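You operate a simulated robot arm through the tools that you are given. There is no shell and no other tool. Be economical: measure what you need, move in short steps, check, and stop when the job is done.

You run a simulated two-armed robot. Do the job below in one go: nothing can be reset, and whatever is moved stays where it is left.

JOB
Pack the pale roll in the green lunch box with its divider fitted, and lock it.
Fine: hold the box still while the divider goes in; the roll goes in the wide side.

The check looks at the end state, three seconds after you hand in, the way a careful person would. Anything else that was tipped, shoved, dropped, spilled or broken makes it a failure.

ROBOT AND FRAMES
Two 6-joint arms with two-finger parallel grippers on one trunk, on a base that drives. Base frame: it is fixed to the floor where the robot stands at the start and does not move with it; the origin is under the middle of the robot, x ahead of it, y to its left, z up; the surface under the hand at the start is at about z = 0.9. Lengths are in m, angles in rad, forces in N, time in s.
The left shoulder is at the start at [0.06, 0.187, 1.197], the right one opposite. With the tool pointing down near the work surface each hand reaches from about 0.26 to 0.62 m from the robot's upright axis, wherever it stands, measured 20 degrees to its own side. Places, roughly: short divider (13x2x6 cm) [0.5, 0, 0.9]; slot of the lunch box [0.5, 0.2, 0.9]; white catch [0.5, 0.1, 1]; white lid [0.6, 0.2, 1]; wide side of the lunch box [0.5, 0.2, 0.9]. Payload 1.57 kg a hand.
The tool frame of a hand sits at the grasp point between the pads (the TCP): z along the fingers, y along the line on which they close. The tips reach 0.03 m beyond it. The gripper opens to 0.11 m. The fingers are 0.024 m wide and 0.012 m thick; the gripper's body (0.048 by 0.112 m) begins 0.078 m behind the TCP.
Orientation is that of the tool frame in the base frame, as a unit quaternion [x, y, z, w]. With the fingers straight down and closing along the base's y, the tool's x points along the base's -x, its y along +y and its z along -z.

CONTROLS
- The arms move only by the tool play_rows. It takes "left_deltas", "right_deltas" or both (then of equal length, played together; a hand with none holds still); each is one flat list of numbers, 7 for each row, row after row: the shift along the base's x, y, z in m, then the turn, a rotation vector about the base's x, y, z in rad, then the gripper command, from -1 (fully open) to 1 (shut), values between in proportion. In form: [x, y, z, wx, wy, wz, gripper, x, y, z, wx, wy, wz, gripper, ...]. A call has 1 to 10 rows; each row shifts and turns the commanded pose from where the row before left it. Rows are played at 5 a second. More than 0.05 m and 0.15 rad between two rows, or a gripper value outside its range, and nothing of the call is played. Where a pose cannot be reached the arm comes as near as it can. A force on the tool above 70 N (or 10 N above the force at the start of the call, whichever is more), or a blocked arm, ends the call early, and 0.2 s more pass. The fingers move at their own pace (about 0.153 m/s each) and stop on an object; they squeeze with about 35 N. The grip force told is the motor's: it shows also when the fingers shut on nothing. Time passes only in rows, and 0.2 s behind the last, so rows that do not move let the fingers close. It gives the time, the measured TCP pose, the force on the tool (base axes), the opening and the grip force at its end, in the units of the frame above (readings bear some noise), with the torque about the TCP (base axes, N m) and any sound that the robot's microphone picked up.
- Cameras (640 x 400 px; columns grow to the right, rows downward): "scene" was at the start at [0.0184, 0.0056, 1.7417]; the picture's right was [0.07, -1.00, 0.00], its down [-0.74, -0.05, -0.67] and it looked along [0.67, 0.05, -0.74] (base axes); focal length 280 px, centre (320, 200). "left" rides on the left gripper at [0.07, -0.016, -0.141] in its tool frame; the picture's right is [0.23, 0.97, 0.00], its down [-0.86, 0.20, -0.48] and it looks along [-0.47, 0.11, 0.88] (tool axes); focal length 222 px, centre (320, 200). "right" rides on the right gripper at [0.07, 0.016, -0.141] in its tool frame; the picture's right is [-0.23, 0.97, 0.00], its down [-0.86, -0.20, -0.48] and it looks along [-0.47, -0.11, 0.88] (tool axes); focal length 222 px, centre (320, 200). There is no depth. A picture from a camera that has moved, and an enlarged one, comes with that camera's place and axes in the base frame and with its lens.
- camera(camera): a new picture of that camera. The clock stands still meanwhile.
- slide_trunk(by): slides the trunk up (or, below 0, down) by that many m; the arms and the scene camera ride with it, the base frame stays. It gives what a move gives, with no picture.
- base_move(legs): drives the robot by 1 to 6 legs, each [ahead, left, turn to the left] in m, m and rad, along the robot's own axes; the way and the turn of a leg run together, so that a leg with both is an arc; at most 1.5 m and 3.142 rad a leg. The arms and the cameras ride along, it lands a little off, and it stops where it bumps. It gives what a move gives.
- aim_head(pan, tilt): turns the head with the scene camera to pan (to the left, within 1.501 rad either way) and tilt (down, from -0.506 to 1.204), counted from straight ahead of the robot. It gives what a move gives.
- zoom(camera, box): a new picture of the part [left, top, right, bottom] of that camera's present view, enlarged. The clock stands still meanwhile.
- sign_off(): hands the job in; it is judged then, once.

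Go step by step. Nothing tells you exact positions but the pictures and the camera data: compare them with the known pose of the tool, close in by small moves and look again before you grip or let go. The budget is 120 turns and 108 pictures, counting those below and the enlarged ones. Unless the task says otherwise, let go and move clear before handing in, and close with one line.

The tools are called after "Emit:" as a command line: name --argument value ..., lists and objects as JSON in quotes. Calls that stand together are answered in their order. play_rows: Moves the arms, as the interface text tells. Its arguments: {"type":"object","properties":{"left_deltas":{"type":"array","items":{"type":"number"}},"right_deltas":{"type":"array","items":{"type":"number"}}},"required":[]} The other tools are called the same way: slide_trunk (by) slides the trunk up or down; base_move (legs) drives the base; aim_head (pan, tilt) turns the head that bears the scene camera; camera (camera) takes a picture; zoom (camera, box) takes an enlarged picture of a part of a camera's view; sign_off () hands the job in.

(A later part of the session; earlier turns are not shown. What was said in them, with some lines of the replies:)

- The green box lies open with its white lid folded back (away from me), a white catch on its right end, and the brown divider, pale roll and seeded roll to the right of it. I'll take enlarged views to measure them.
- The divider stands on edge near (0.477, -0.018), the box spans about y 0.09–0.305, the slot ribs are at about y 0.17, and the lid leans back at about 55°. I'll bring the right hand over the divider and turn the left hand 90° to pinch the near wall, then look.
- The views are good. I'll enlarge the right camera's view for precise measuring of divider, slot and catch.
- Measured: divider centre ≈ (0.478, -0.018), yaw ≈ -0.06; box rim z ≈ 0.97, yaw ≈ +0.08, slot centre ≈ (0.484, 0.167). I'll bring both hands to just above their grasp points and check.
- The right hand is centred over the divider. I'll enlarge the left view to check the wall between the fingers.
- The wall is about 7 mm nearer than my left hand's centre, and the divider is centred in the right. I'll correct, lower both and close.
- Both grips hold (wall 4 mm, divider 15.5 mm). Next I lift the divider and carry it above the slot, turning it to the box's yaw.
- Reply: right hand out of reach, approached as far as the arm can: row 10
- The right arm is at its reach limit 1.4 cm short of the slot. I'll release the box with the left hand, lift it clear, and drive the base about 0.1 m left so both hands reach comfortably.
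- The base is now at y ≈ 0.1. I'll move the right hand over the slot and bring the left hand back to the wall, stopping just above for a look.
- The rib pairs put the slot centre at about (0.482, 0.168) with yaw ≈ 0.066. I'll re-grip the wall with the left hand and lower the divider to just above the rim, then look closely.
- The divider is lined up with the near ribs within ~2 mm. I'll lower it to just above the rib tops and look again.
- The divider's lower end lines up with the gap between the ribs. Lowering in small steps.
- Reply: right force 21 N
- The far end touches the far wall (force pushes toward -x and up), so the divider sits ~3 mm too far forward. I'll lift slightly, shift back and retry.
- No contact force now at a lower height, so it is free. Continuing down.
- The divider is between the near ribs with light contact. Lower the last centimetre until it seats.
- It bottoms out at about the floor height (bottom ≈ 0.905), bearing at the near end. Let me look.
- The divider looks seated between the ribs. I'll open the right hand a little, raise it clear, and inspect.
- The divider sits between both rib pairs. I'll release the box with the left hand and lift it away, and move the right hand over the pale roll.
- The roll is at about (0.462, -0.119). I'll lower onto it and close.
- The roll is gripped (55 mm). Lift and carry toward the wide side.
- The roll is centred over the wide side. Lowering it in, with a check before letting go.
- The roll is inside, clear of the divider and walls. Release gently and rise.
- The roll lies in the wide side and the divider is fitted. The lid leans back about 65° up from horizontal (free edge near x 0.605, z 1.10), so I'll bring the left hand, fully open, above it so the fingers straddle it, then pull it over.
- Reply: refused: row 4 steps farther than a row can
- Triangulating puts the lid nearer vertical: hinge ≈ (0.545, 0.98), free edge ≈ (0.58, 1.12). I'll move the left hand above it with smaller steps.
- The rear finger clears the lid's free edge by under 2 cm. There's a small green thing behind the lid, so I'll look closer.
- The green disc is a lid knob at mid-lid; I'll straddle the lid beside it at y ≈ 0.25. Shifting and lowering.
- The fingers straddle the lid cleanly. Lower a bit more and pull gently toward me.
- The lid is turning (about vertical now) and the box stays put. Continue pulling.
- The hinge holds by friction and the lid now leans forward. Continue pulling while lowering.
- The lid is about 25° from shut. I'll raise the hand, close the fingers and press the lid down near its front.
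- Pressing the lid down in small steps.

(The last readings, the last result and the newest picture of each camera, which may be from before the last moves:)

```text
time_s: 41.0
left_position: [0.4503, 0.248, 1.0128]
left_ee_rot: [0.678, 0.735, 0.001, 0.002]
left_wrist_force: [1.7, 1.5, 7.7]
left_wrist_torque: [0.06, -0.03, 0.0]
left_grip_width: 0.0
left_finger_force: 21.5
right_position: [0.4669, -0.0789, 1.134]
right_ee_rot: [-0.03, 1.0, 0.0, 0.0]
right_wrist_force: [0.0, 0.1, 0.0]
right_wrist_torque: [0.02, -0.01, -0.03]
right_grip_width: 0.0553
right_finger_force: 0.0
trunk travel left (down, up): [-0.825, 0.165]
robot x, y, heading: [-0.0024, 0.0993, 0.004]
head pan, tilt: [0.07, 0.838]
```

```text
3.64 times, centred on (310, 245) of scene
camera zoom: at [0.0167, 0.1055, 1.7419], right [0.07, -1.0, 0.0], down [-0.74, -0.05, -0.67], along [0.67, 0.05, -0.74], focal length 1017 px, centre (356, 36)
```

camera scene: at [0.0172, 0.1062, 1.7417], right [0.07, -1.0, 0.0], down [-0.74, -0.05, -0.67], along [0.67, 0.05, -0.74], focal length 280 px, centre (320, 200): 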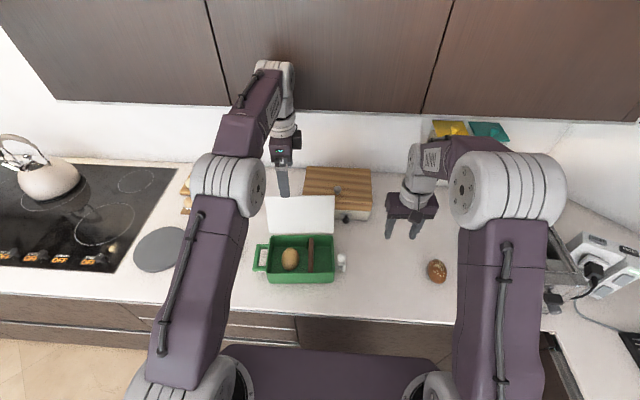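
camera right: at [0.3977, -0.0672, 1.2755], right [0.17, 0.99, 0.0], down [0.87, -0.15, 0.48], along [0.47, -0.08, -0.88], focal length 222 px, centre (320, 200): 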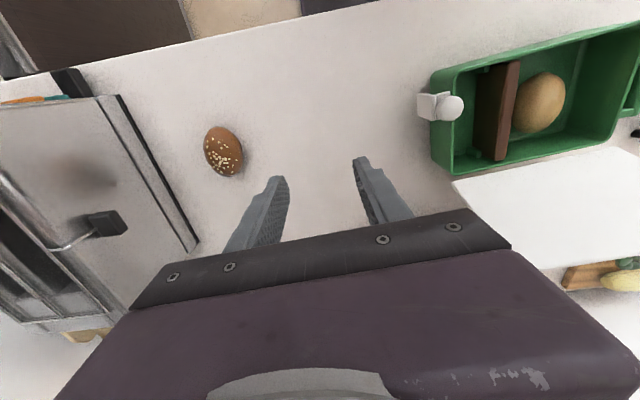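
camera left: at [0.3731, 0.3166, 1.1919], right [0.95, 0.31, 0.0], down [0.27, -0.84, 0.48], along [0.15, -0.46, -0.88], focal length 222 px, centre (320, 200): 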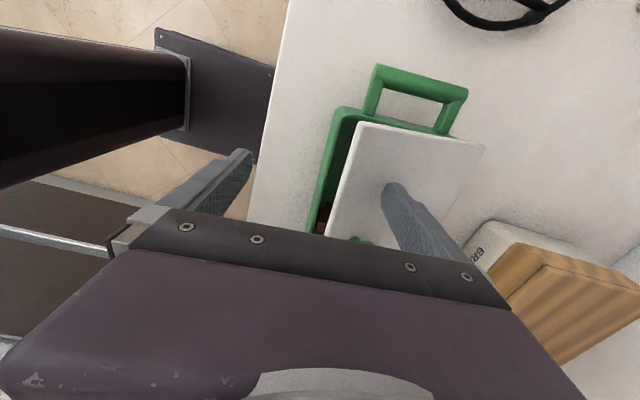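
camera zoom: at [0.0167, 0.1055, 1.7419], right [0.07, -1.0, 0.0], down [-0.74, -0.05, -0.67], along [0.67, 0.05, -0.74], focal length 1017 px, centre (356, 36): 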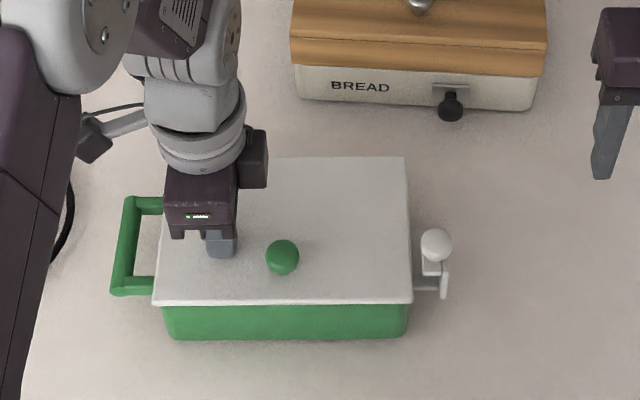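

The lid is shut (contact 7.7 N at z ≈ 0.983). I'll keep the left hand resting on it and study the catch closely.

Emit:
zoom --camera "scene" --box '[330, 245, 360, 285]'

Emit:
zoom --camera "right" --box '[400, 60, 490, 150]'

```text
10.00 times, centred on (345, 265) of scene
camera zoom: at [0.0167, 0.1055, 1.7419], right [0.07, -1.0, 0.0], down [-0.74, -0.05, -0.67], along [0.67, 0.05, -0.74], focal length 2798 px, centre (70, -450)
```

zoom: 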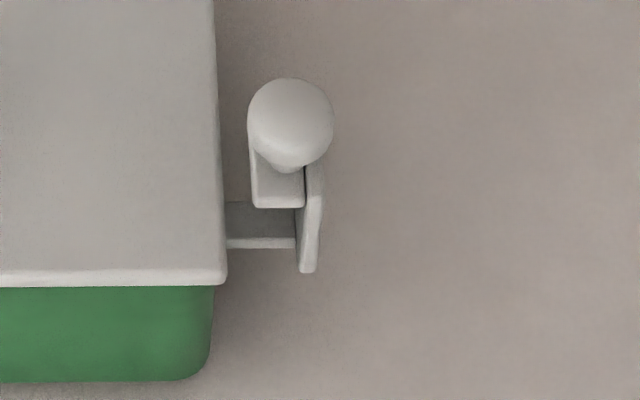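

```text
4.44 times, centred on (445, 105) of right
camera zoom: at [0.3973, -0.0677, 1.2757], right [0.17, 0.99, 0.0], down [0.87, -0.15, 0.48], along [0.47, -0.08, -0.88], focal length 987 px, centre (-236, 622)
```

zoom: 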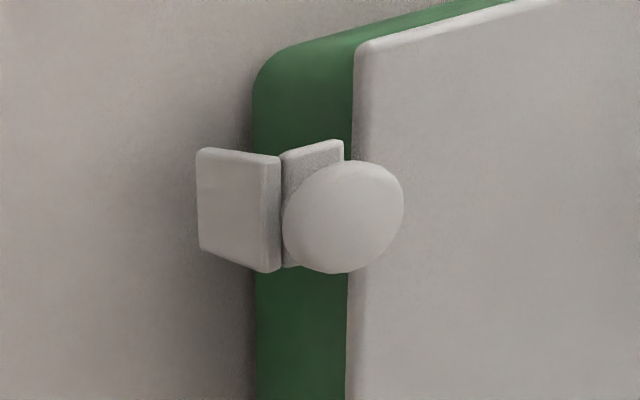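

The catch is a ball knob (≈ (0.45, 0.07, 1.01)) on a small block between the wall and an outer plate. To see how it works I'll turn the right hand to view it from the right side.

Emit:
play_rows --right_deltas '[-0.0017, 0, 0, 0, 0, 0.149, -1, -0.0017, 0, 0, 0, 0, 0.149, -1, -0.0017, 0, 0, 0, 0, 0.149, -1, -0.0017, 0, 0, 0, 0, 0.149, -1, -0.0017, 0, 0, 0, 0, 0.149, -1, -0.0017, 0, 0, 0, 0, 0.149, -1, -0.0017, 0, 0, 0, 0, 0.149, -1, -0.0017, 0, 0, 0, 0, 0.149, -1, -0.0017, 0, 0, 0, 0, 0.149, -1, -0.0017, 0, 0, 0, 0, 0.149, -1]'

Emit:
play_rows --right_deltas '[0, 0.01, -0.02, 0.13, 0, 0, -1, 0, 0.01, -0.02, 0.13, 0, 0, -1, 0, 0.015, -0.025, 0.13, 0, 0, -1, 0, 0.015, -0.025, 0.13, 0, 0, -1]'

Emit:
camera --camera "right"

Emit:
camera --camera "scene"

```text
time_s: 43.1
left_position: [0.4492, 0.248, 1.0128]
left_ee_rot: [0.678, 0.735, 0.001, 0.0]
left_wrist_force: [5.7, 3.7, 21.1]
left_wrist_torque: [0.1, -0.24, 0.02]
left_grip_width: 0.0
left_finger_force: 21.7
right_position: [0.4512, -0.0791, 1.1342]
right_ee_rot: [-0.701, 0.713, 0.0, 0.001]
right_wrist_force: [-0.1, -0.1, 1.0]
right_wrist_torque: [-0.04, 0.03, 0.05]
right_grip_width: 0.11
right_finger_force: 0.1
trunk travel left (down, up): [-0.825, 0.165]
robot x, y, heading: [0.0024, 0.1029, -0.002]
head pan, tilt: [0.07, 0.838]
```

```text
time_s: 44.1
left_position: [0.4493, 0.2484, 1.0123]
left_ee_rot: [0.678, 0.735, 0.0, 0.0]
left_wrist_force: [7.2, 3.2, 22.7]
left_wrist_torque: [0.14, -0.21, -0.02]
left_grip_width: 0.0002
left_finger_force: 21.2
right_position: [0.4515, -0.0282, 1.0454]
right_ee_rot: [-0.677, 0.69, 0.184, 0.181]
right_wrist_force: [0.1, -0.2, 0.3]
right_wrist_torque: [-0.02, 0.0, -0.04]
right_grip_width: 0.1099
right_finger_force: 0.1
trunk travel left (down, up): [-0.825, 0.165]
robot x, y, heading: [-0.0022, 0.1008, 0.002]
head pan, tilt: [0.07, 0.838]
```

```text
33 pictures are left
camera right: at [0.4344, -0.1604, 1.1318], right [-0.97, 0.21, 0.12], down [0.22, 0.5, 0.84], along [0.12, 0.84, -0.53], focal length 222 px, centre (320, 200)
```

right: 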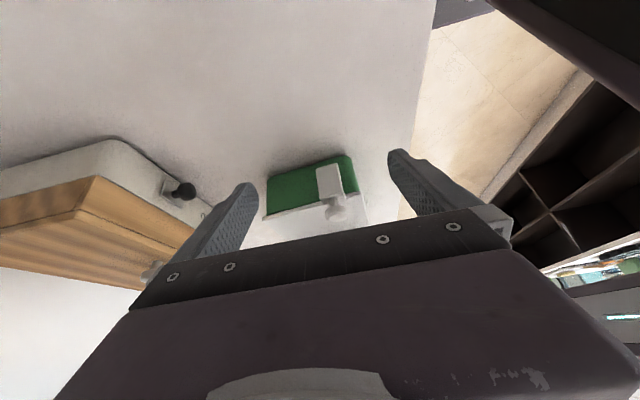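

```text
32 pictures are left
camera scene: at [0.0175, 0.1051, 1.7418], right [0.07, -1.0, 0.0], down [-0.74, -0.05, -0.67], along [0.67, 0.05, -0.74], focal length 280 px, centre (320, 200)
```

scene: 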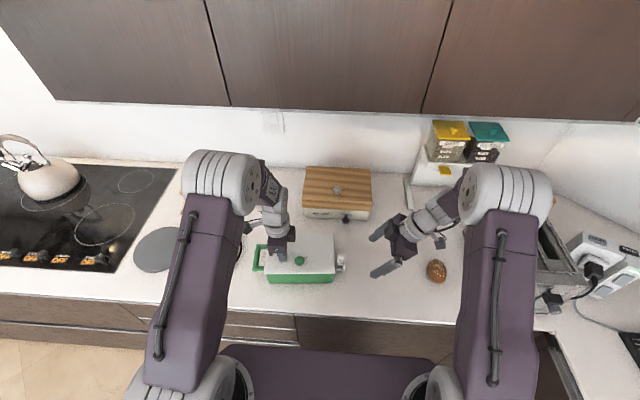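

Now the catch is in view from the side (picture upside down). Enlarging.

Emit:
zoom --camera "right" --box '[260, 145, 380, 235]'

```text
4.44 times, centred on (320, 190) of right
camera zoom: at [0.4344, -0.1604, 1.1318], right [-0.97, 0.21, 0.12], down [0.22, 0.5, 0.84], along [0.12, 0.84, -0.53], focal length 987 px, centre (320, 244)
```

zoom: 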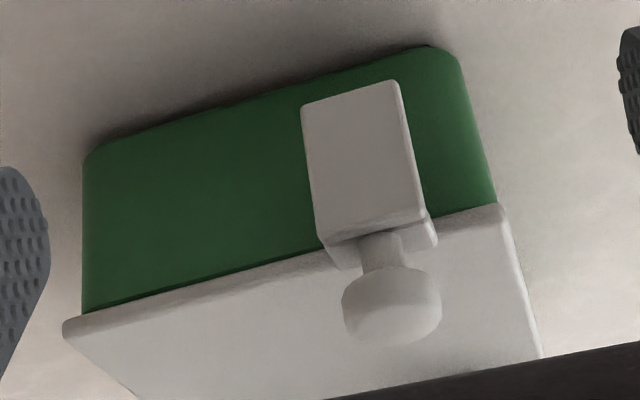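

The catch is a vertical plate with an inward lip (top ≈ 0.987) and a knob on top, on a bar from the box wall: pushing the knob inward (+y) should bring the lip over the lid. I'll close the right fingers and come up just short of the knob.

Emit:
play_rows --right_deltas '[0, 0, 0, 0, 0, 0, 1, 0, 0, 0, 0, 0, 0, 1, 0, 0, 0, 0, 0, 0, 1, -0.001, 0.017, -0.007, 0, 0, 0, 1, 0, 0.017, -0.007, 0, 0, 0, 1, 0, 0.016, -0.007, 0, 0, 0, 1]'

Emit:
zoom --camera "right" --box '[260, 145, 380, 235]'

Emit:
zoom --camera "scene" --box '[315, 235, 375, 295]'

```text
time_s: 45.5
left_position: [0.4499, 0.2482, 1.0117]
left_ee_rot: [0.678, 0.735, 0.0, 0.0]
left_wrist_force: [7.3, 3.9, 22.7]
left_wrist_torque: [0.14, -0.25, 0.03]
left_grip_width: 0.0
left_finger_force: 21.5
right_position: [0.4502, 0.0207, 1.0238]
right_ee_rot: [-0.677, 0.69, 0.184, 0.181]
right_wrist_force: [0.0, 0.3, 0.5]
right_wrist_torque: [0.04, -0.03, -0.04]
right_grip_width: 0.0002
right_finger_force: 21.4
trunk travel left (down, up): [-0.825, 0.165]
robot x, y, heading: [-0.003, 0.0979, 0.001]
head pan, tilt: [0.07, 0.838]
```

```text
4.44 times, centred on (320, 190) of right
camera zoom: at [0.4324, -0.1097, 1.1108], right [-0.97, 0.21, 0.12], down [0.22, 0.5, 0.84], along [0.12, 0.84, -0.53], focal length 987 px, centre (320, 244)
```

zoom: 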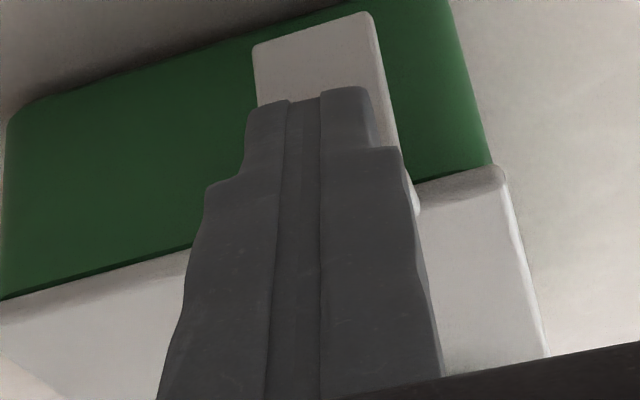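

```text
6.67 times, centred on (345, 265) of scene
camera zoom: at [0.017, 0.1054, 1.7418], right [0.07, -1.0, 0.0], down [-0.74, -0.05, -0.67], along [0.67, 0.05, -0.74], focal length 1865 px, centre (153, -233)
```

zoom: 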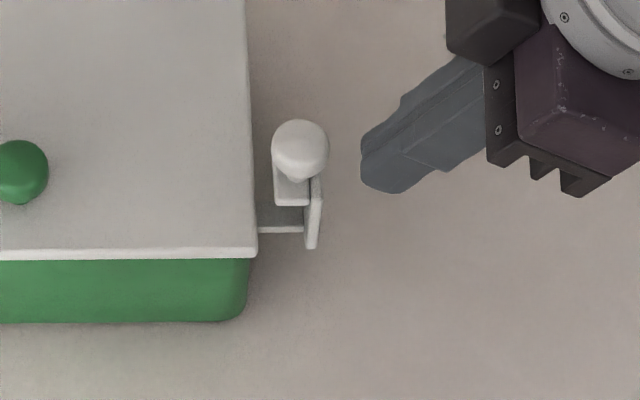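

The fingertip is level with the knob with a 1.5 cm gap. Push gently in small steps.

Emit:
play_rows --right_deltas '[0, 0.005, 0, 0, 0, 0, 1, 0, 0.005, 0, 0, 0, 0, 1, 0, 0.005, 0, 0, 0, 0, 1, 0, 0.004, 0, 0, 0, 0, 1, 0, 0.004, 0, 0, 0, 0, 1]'

Emit:
zoom --camera "scene" --box '[315, 235, 375, 295]'

```text
time_s: 46.8
left_position: [0.4489, 0.2484, 1.0124]
left_ee_rot: [0.678, 0.735, 0.0, 0.001]
left_wrist_force: [6.1, 3.6, 22.6]
left_wrist_torque: [0.08, -0.28, 0.04]
left_grip_width: 0.0
left_finger_force: 21.0
right_position: [0.4499, 0.044, 1.023]
right_ee_rot: [-0.676, 0.69, 0.183, 0.18]
right_wrist_force: [-0.2, -0.7, 0.0]
right_wrist_torque: [-0.01, -0.01, 0.0]
right_grip_width: 0.0001
right_finger_force: 21.6
trunk travel left (down, up): [-0.825, 0.165]
robot x, y, heading: [-0.0002, 0.0999, -0.001]
head pan, tilt: [0.07, 0.838]
```

```text
6.67 times, centred on (345, 265) of scene
camera zoom: at [0.0169, 0.1052, 1.7417], right [0.07, -1.0, 0.0], down [-0.74, -0.05, -0.67], along [0.67, 0.05, -0.74], focal length 1865 px, centre (153, -233)
```

zoom: 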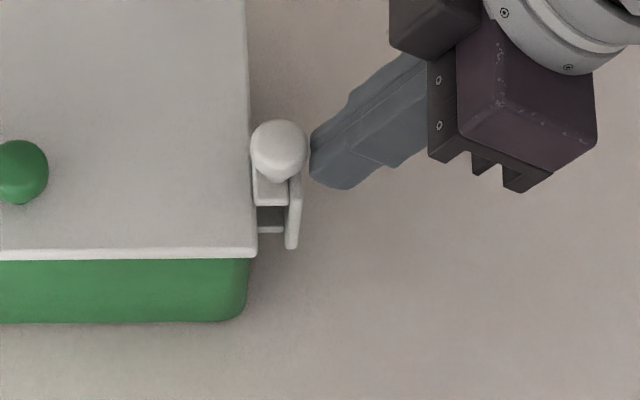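

The whole catch slides inward freely, as expected. Continue pushing.

Emit:
play_rows --right_deltas '[0, 0.004, 0, 0, 0, 0, 1, 0, 0.004, 0, 0, 0, 0, 1, 0, 0.004, 0, 0, 0, 0, 1]'

Emit:
zoom --camera "scene" --box '[315, 235, 375, 295]'

```text
time_s: 47.5
left_position: [0.4491, 0.2486, 1.0118]
left_ee_rot: [0.678, 0.735, 0.001, 0.001]
left_wrist_force: [6.4, 2.4, 22.2]
left_wrist_torque: [0.1, -0.25, 0.06]
left_grip_width: 0.0
left_finger_force: 21.6
right_position: [0.4496, 0.055, 1.0231]
right_ee_rot: [-0.677, 0.69, 0.184, 0.18]
right_wrist_force: [0.1, 0.0, -0.3]
right_wrist_torque: [0.0, -0.02, 0.02]
right_grip_width: 0.0001
right_finger_force: 21.6
trunk travel left (down, up): [-0.825, 0.165]
robot x, y, heading: [0.0002, 0.0962, -0.001]
head pan, tilt: [0.07, 0.838]
```

```text
6.67 times, centred on (345, 265) of scene
camera zoom: at [0.0168, 0.1051, 1.7417], right [0.07, -1.0, 0.0], down [-0.74, -0.05, -0.67], along [0.67, 0.05, -0.74], focal length 1865 px, centre (153, -233)
```

zoom: 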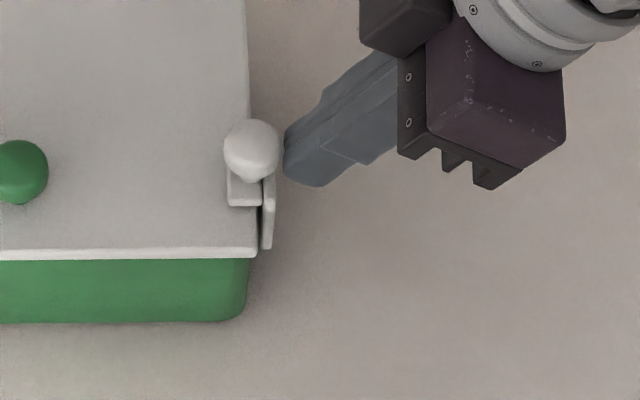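

The lip now lies over the lid edge; a few more millimetres remain. Push until it stops.

Emit:
play_rows --right_deltas '[0, 0.003, 0, 0, 0, 0, 1, 0, 0.003, 0, 0, 0, 0, 1, 0, 0.002, 0, 0, 0, 0, 1]'

Emit:
zoom --camera "scene" --box '[315, 235, 375, 295]'

```text
time_s: 48.4
left_position: [0.4491, 0.2455, 1.0132]
left_ee_rot: [0.679, 0.734, 0.001, -0.002]
left_wrist_force: [1.0, 10.6, 23.3]
left_wrist_torque: [0.1, -0.15, 0.05]
left_grip_width: 0.0
left_finger_force: 21.4
right_position: [0.4499, 0.0601, 1.0234]
right_ee_rot: [-0.677, 0.69, 0.182, 0.18]
right_wrist_force: [2.1, -21.7, -3.5]
right_wrist_torque: [-0.41, -0.07, -0.02]
right_grip_width: 0.0
right_finger_force: 21.1
trunk travel left (down, up): [-0.825, 0.165]
robot x, y, heading: [0.0012, 0.0993, -0.006]
head pan, tilt: [0.07, 0.838]
```

```text
6.67 times, centred on (345, 265) of scene
camera zoom: at [0.0163, 0.1006, 1.7417], right [0.07, -1.0, 0.0], down [-0.74, -0.05, -0.67], along [0.67, 0.05, -0.74], focal length 1865 px, centre (153, -233)
```

zoom: 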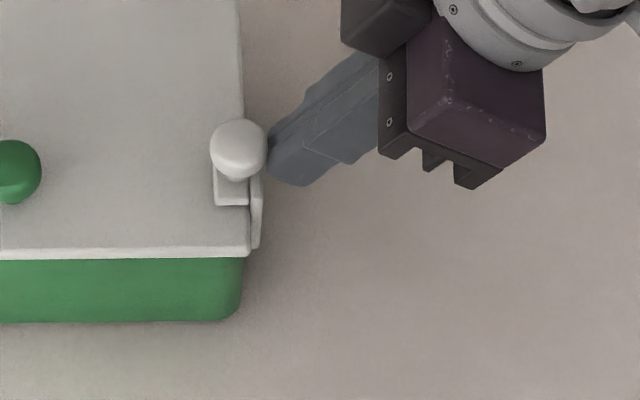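

The catch is at its stop (22 N), plate against the box, lip over the lid. I'll back both hands off.

Emit:
play_rows --right_deltas '[0, -0.01, 0, 0, 0, 0, 1, 0, -0.03, 0.005, 0, 0, 0, 1, 0, -0.03, 0.02, 0, 0, 0, 1, 0, -0.03, 0.03, 0, 0, 0, 1, 0, -0.02, 0.03, 0, 0, 0, 1]' --left_deltas '[0, 0, 0, 0, 0, 0, 1, 0, 0, 0.02, 0, 0, 0, 1, 0, 0, 0.04, 0, 0, 0, 1, 0, 0, 0.04, 0, 0, 0, 1, -0.02, 0.03, 0.02, 0, 0, 0, 1]'

Emit:
play_rows --left_deltas '[-0.01, 0.045, 0, 0, 0, 0, 1, -0.01, 0.045, 0, 0, 0, 0, 1]'

Emit:
zoom --camera "scene" --box '[240, 190, 390, 300]'

Emit:
camera --camera "scene"

Emit:
zoom --camera "right" --box '[220, 110, 420, 240]'

```text
time_s: 49.5
left_position: [0.4292, 0.28, 1.133]
left_ee_rot: [0.677, 0.736, -0.001, 0.001]
left_wrist_force: [0.4, 0.3, 0.8]
left_wrist_torque: [0.01, -0.08, -0.01]
left_grip_width: 0.0
left_finger_force: 21.1
right_position: [0.4491, -0.0544, 1.1084]
right_ee_rot: [-0.677, 0.69, 0.183, 0.18]
right_wrist_force: [-0.2, 1.1, -0.3]
right_wrist_torque: [-0.02, -0.03, -0.03]
right_grip_width: 0.0
right_finger_force: 21.4
trunk travel left (down, up): [-0.825, 0.165]
robot x, y, heading: [-0.0015, 0.0964, 0.004]
head pan, tilt: [0.07, 0.838]
```

```text
time_s: 50.1
left_position: [0.4093, 0.371, 1.1318]
left_ee_rot: [0.678, 0.735, -0.001, 0.001]
left_wrist_force: [-0.1, 0.0, 0.0]
left_wrist_torque: [-0.04, -0.01, 0.01]
left_grip_width: 0.0
left_finger_force: 21.2
right_position: [0.4497, -0.0538, 1.1085]
right_ee_rot: [-0.676, 0.691, 0.183, 0.18]
right_wrist_force: [-0.1, -0.4, 0.3]
right_wrist_torque: [-0.01, -0.02, -0.02]
right_grip_width: 0.0001
right_finger_force: 21.0
trunk travel left (down, up): [-0.825, 0.165]
robot x, y, heading: [0.0023, 0.1008, 0.001]
head pan, tilt: [0.07, 0.838]
```

```text
3.64 times, centred on (315, 245) of scene
camera zoom: at [0.0168, 0.1089, 1.7417], right [0.07, -1.0, 0.0], down [-0.74, -0.05, -0.67], along [0.67, 0.05, -0.74], focal length 1017 px, centre (338, 36)
```

zoom: 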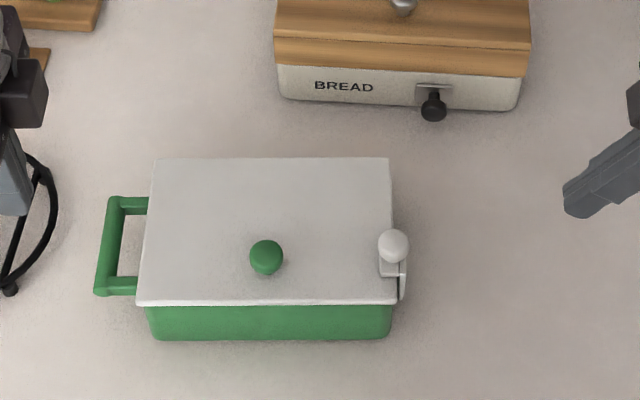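

```text
24 pictures are left
camera scene: at [0.0168, 0.1089, 1.7417], right [0.07, -1.0, 0.0], down [-0.74, -0.05, -0.67], along [0.67, 0.05, -0.74], focal length 280 px, centre (320, 200)
```

scene: 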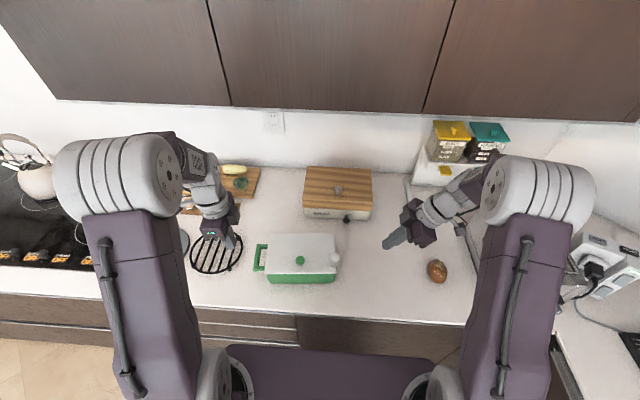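

```text
3.08 times, centred on (320, 175) of right
camera zoom: at [0.4326, -0.1842, 1.1965], right [-0.97, 0.21, 0.12], down [0.22, 0.5, 0.84], along [0.12, 0.84, -0.53], focal length 684 px, centre (320, 277)
```

zoom: 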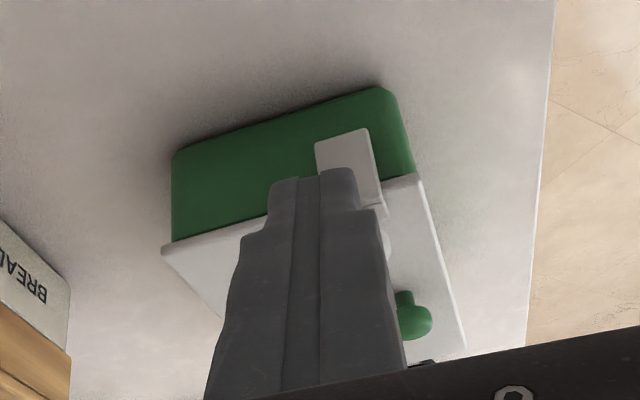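

The lid lies flat with the catch's lip holding over it, the hands are clear, and nothing else has moved. Handing in.

Emit:
sign_off

```text
The job is handed in.
```

The pale roll is in the wide side of the green lunch box. The divider is fitted, and the lid is shut with the catch pushed fully home over it.
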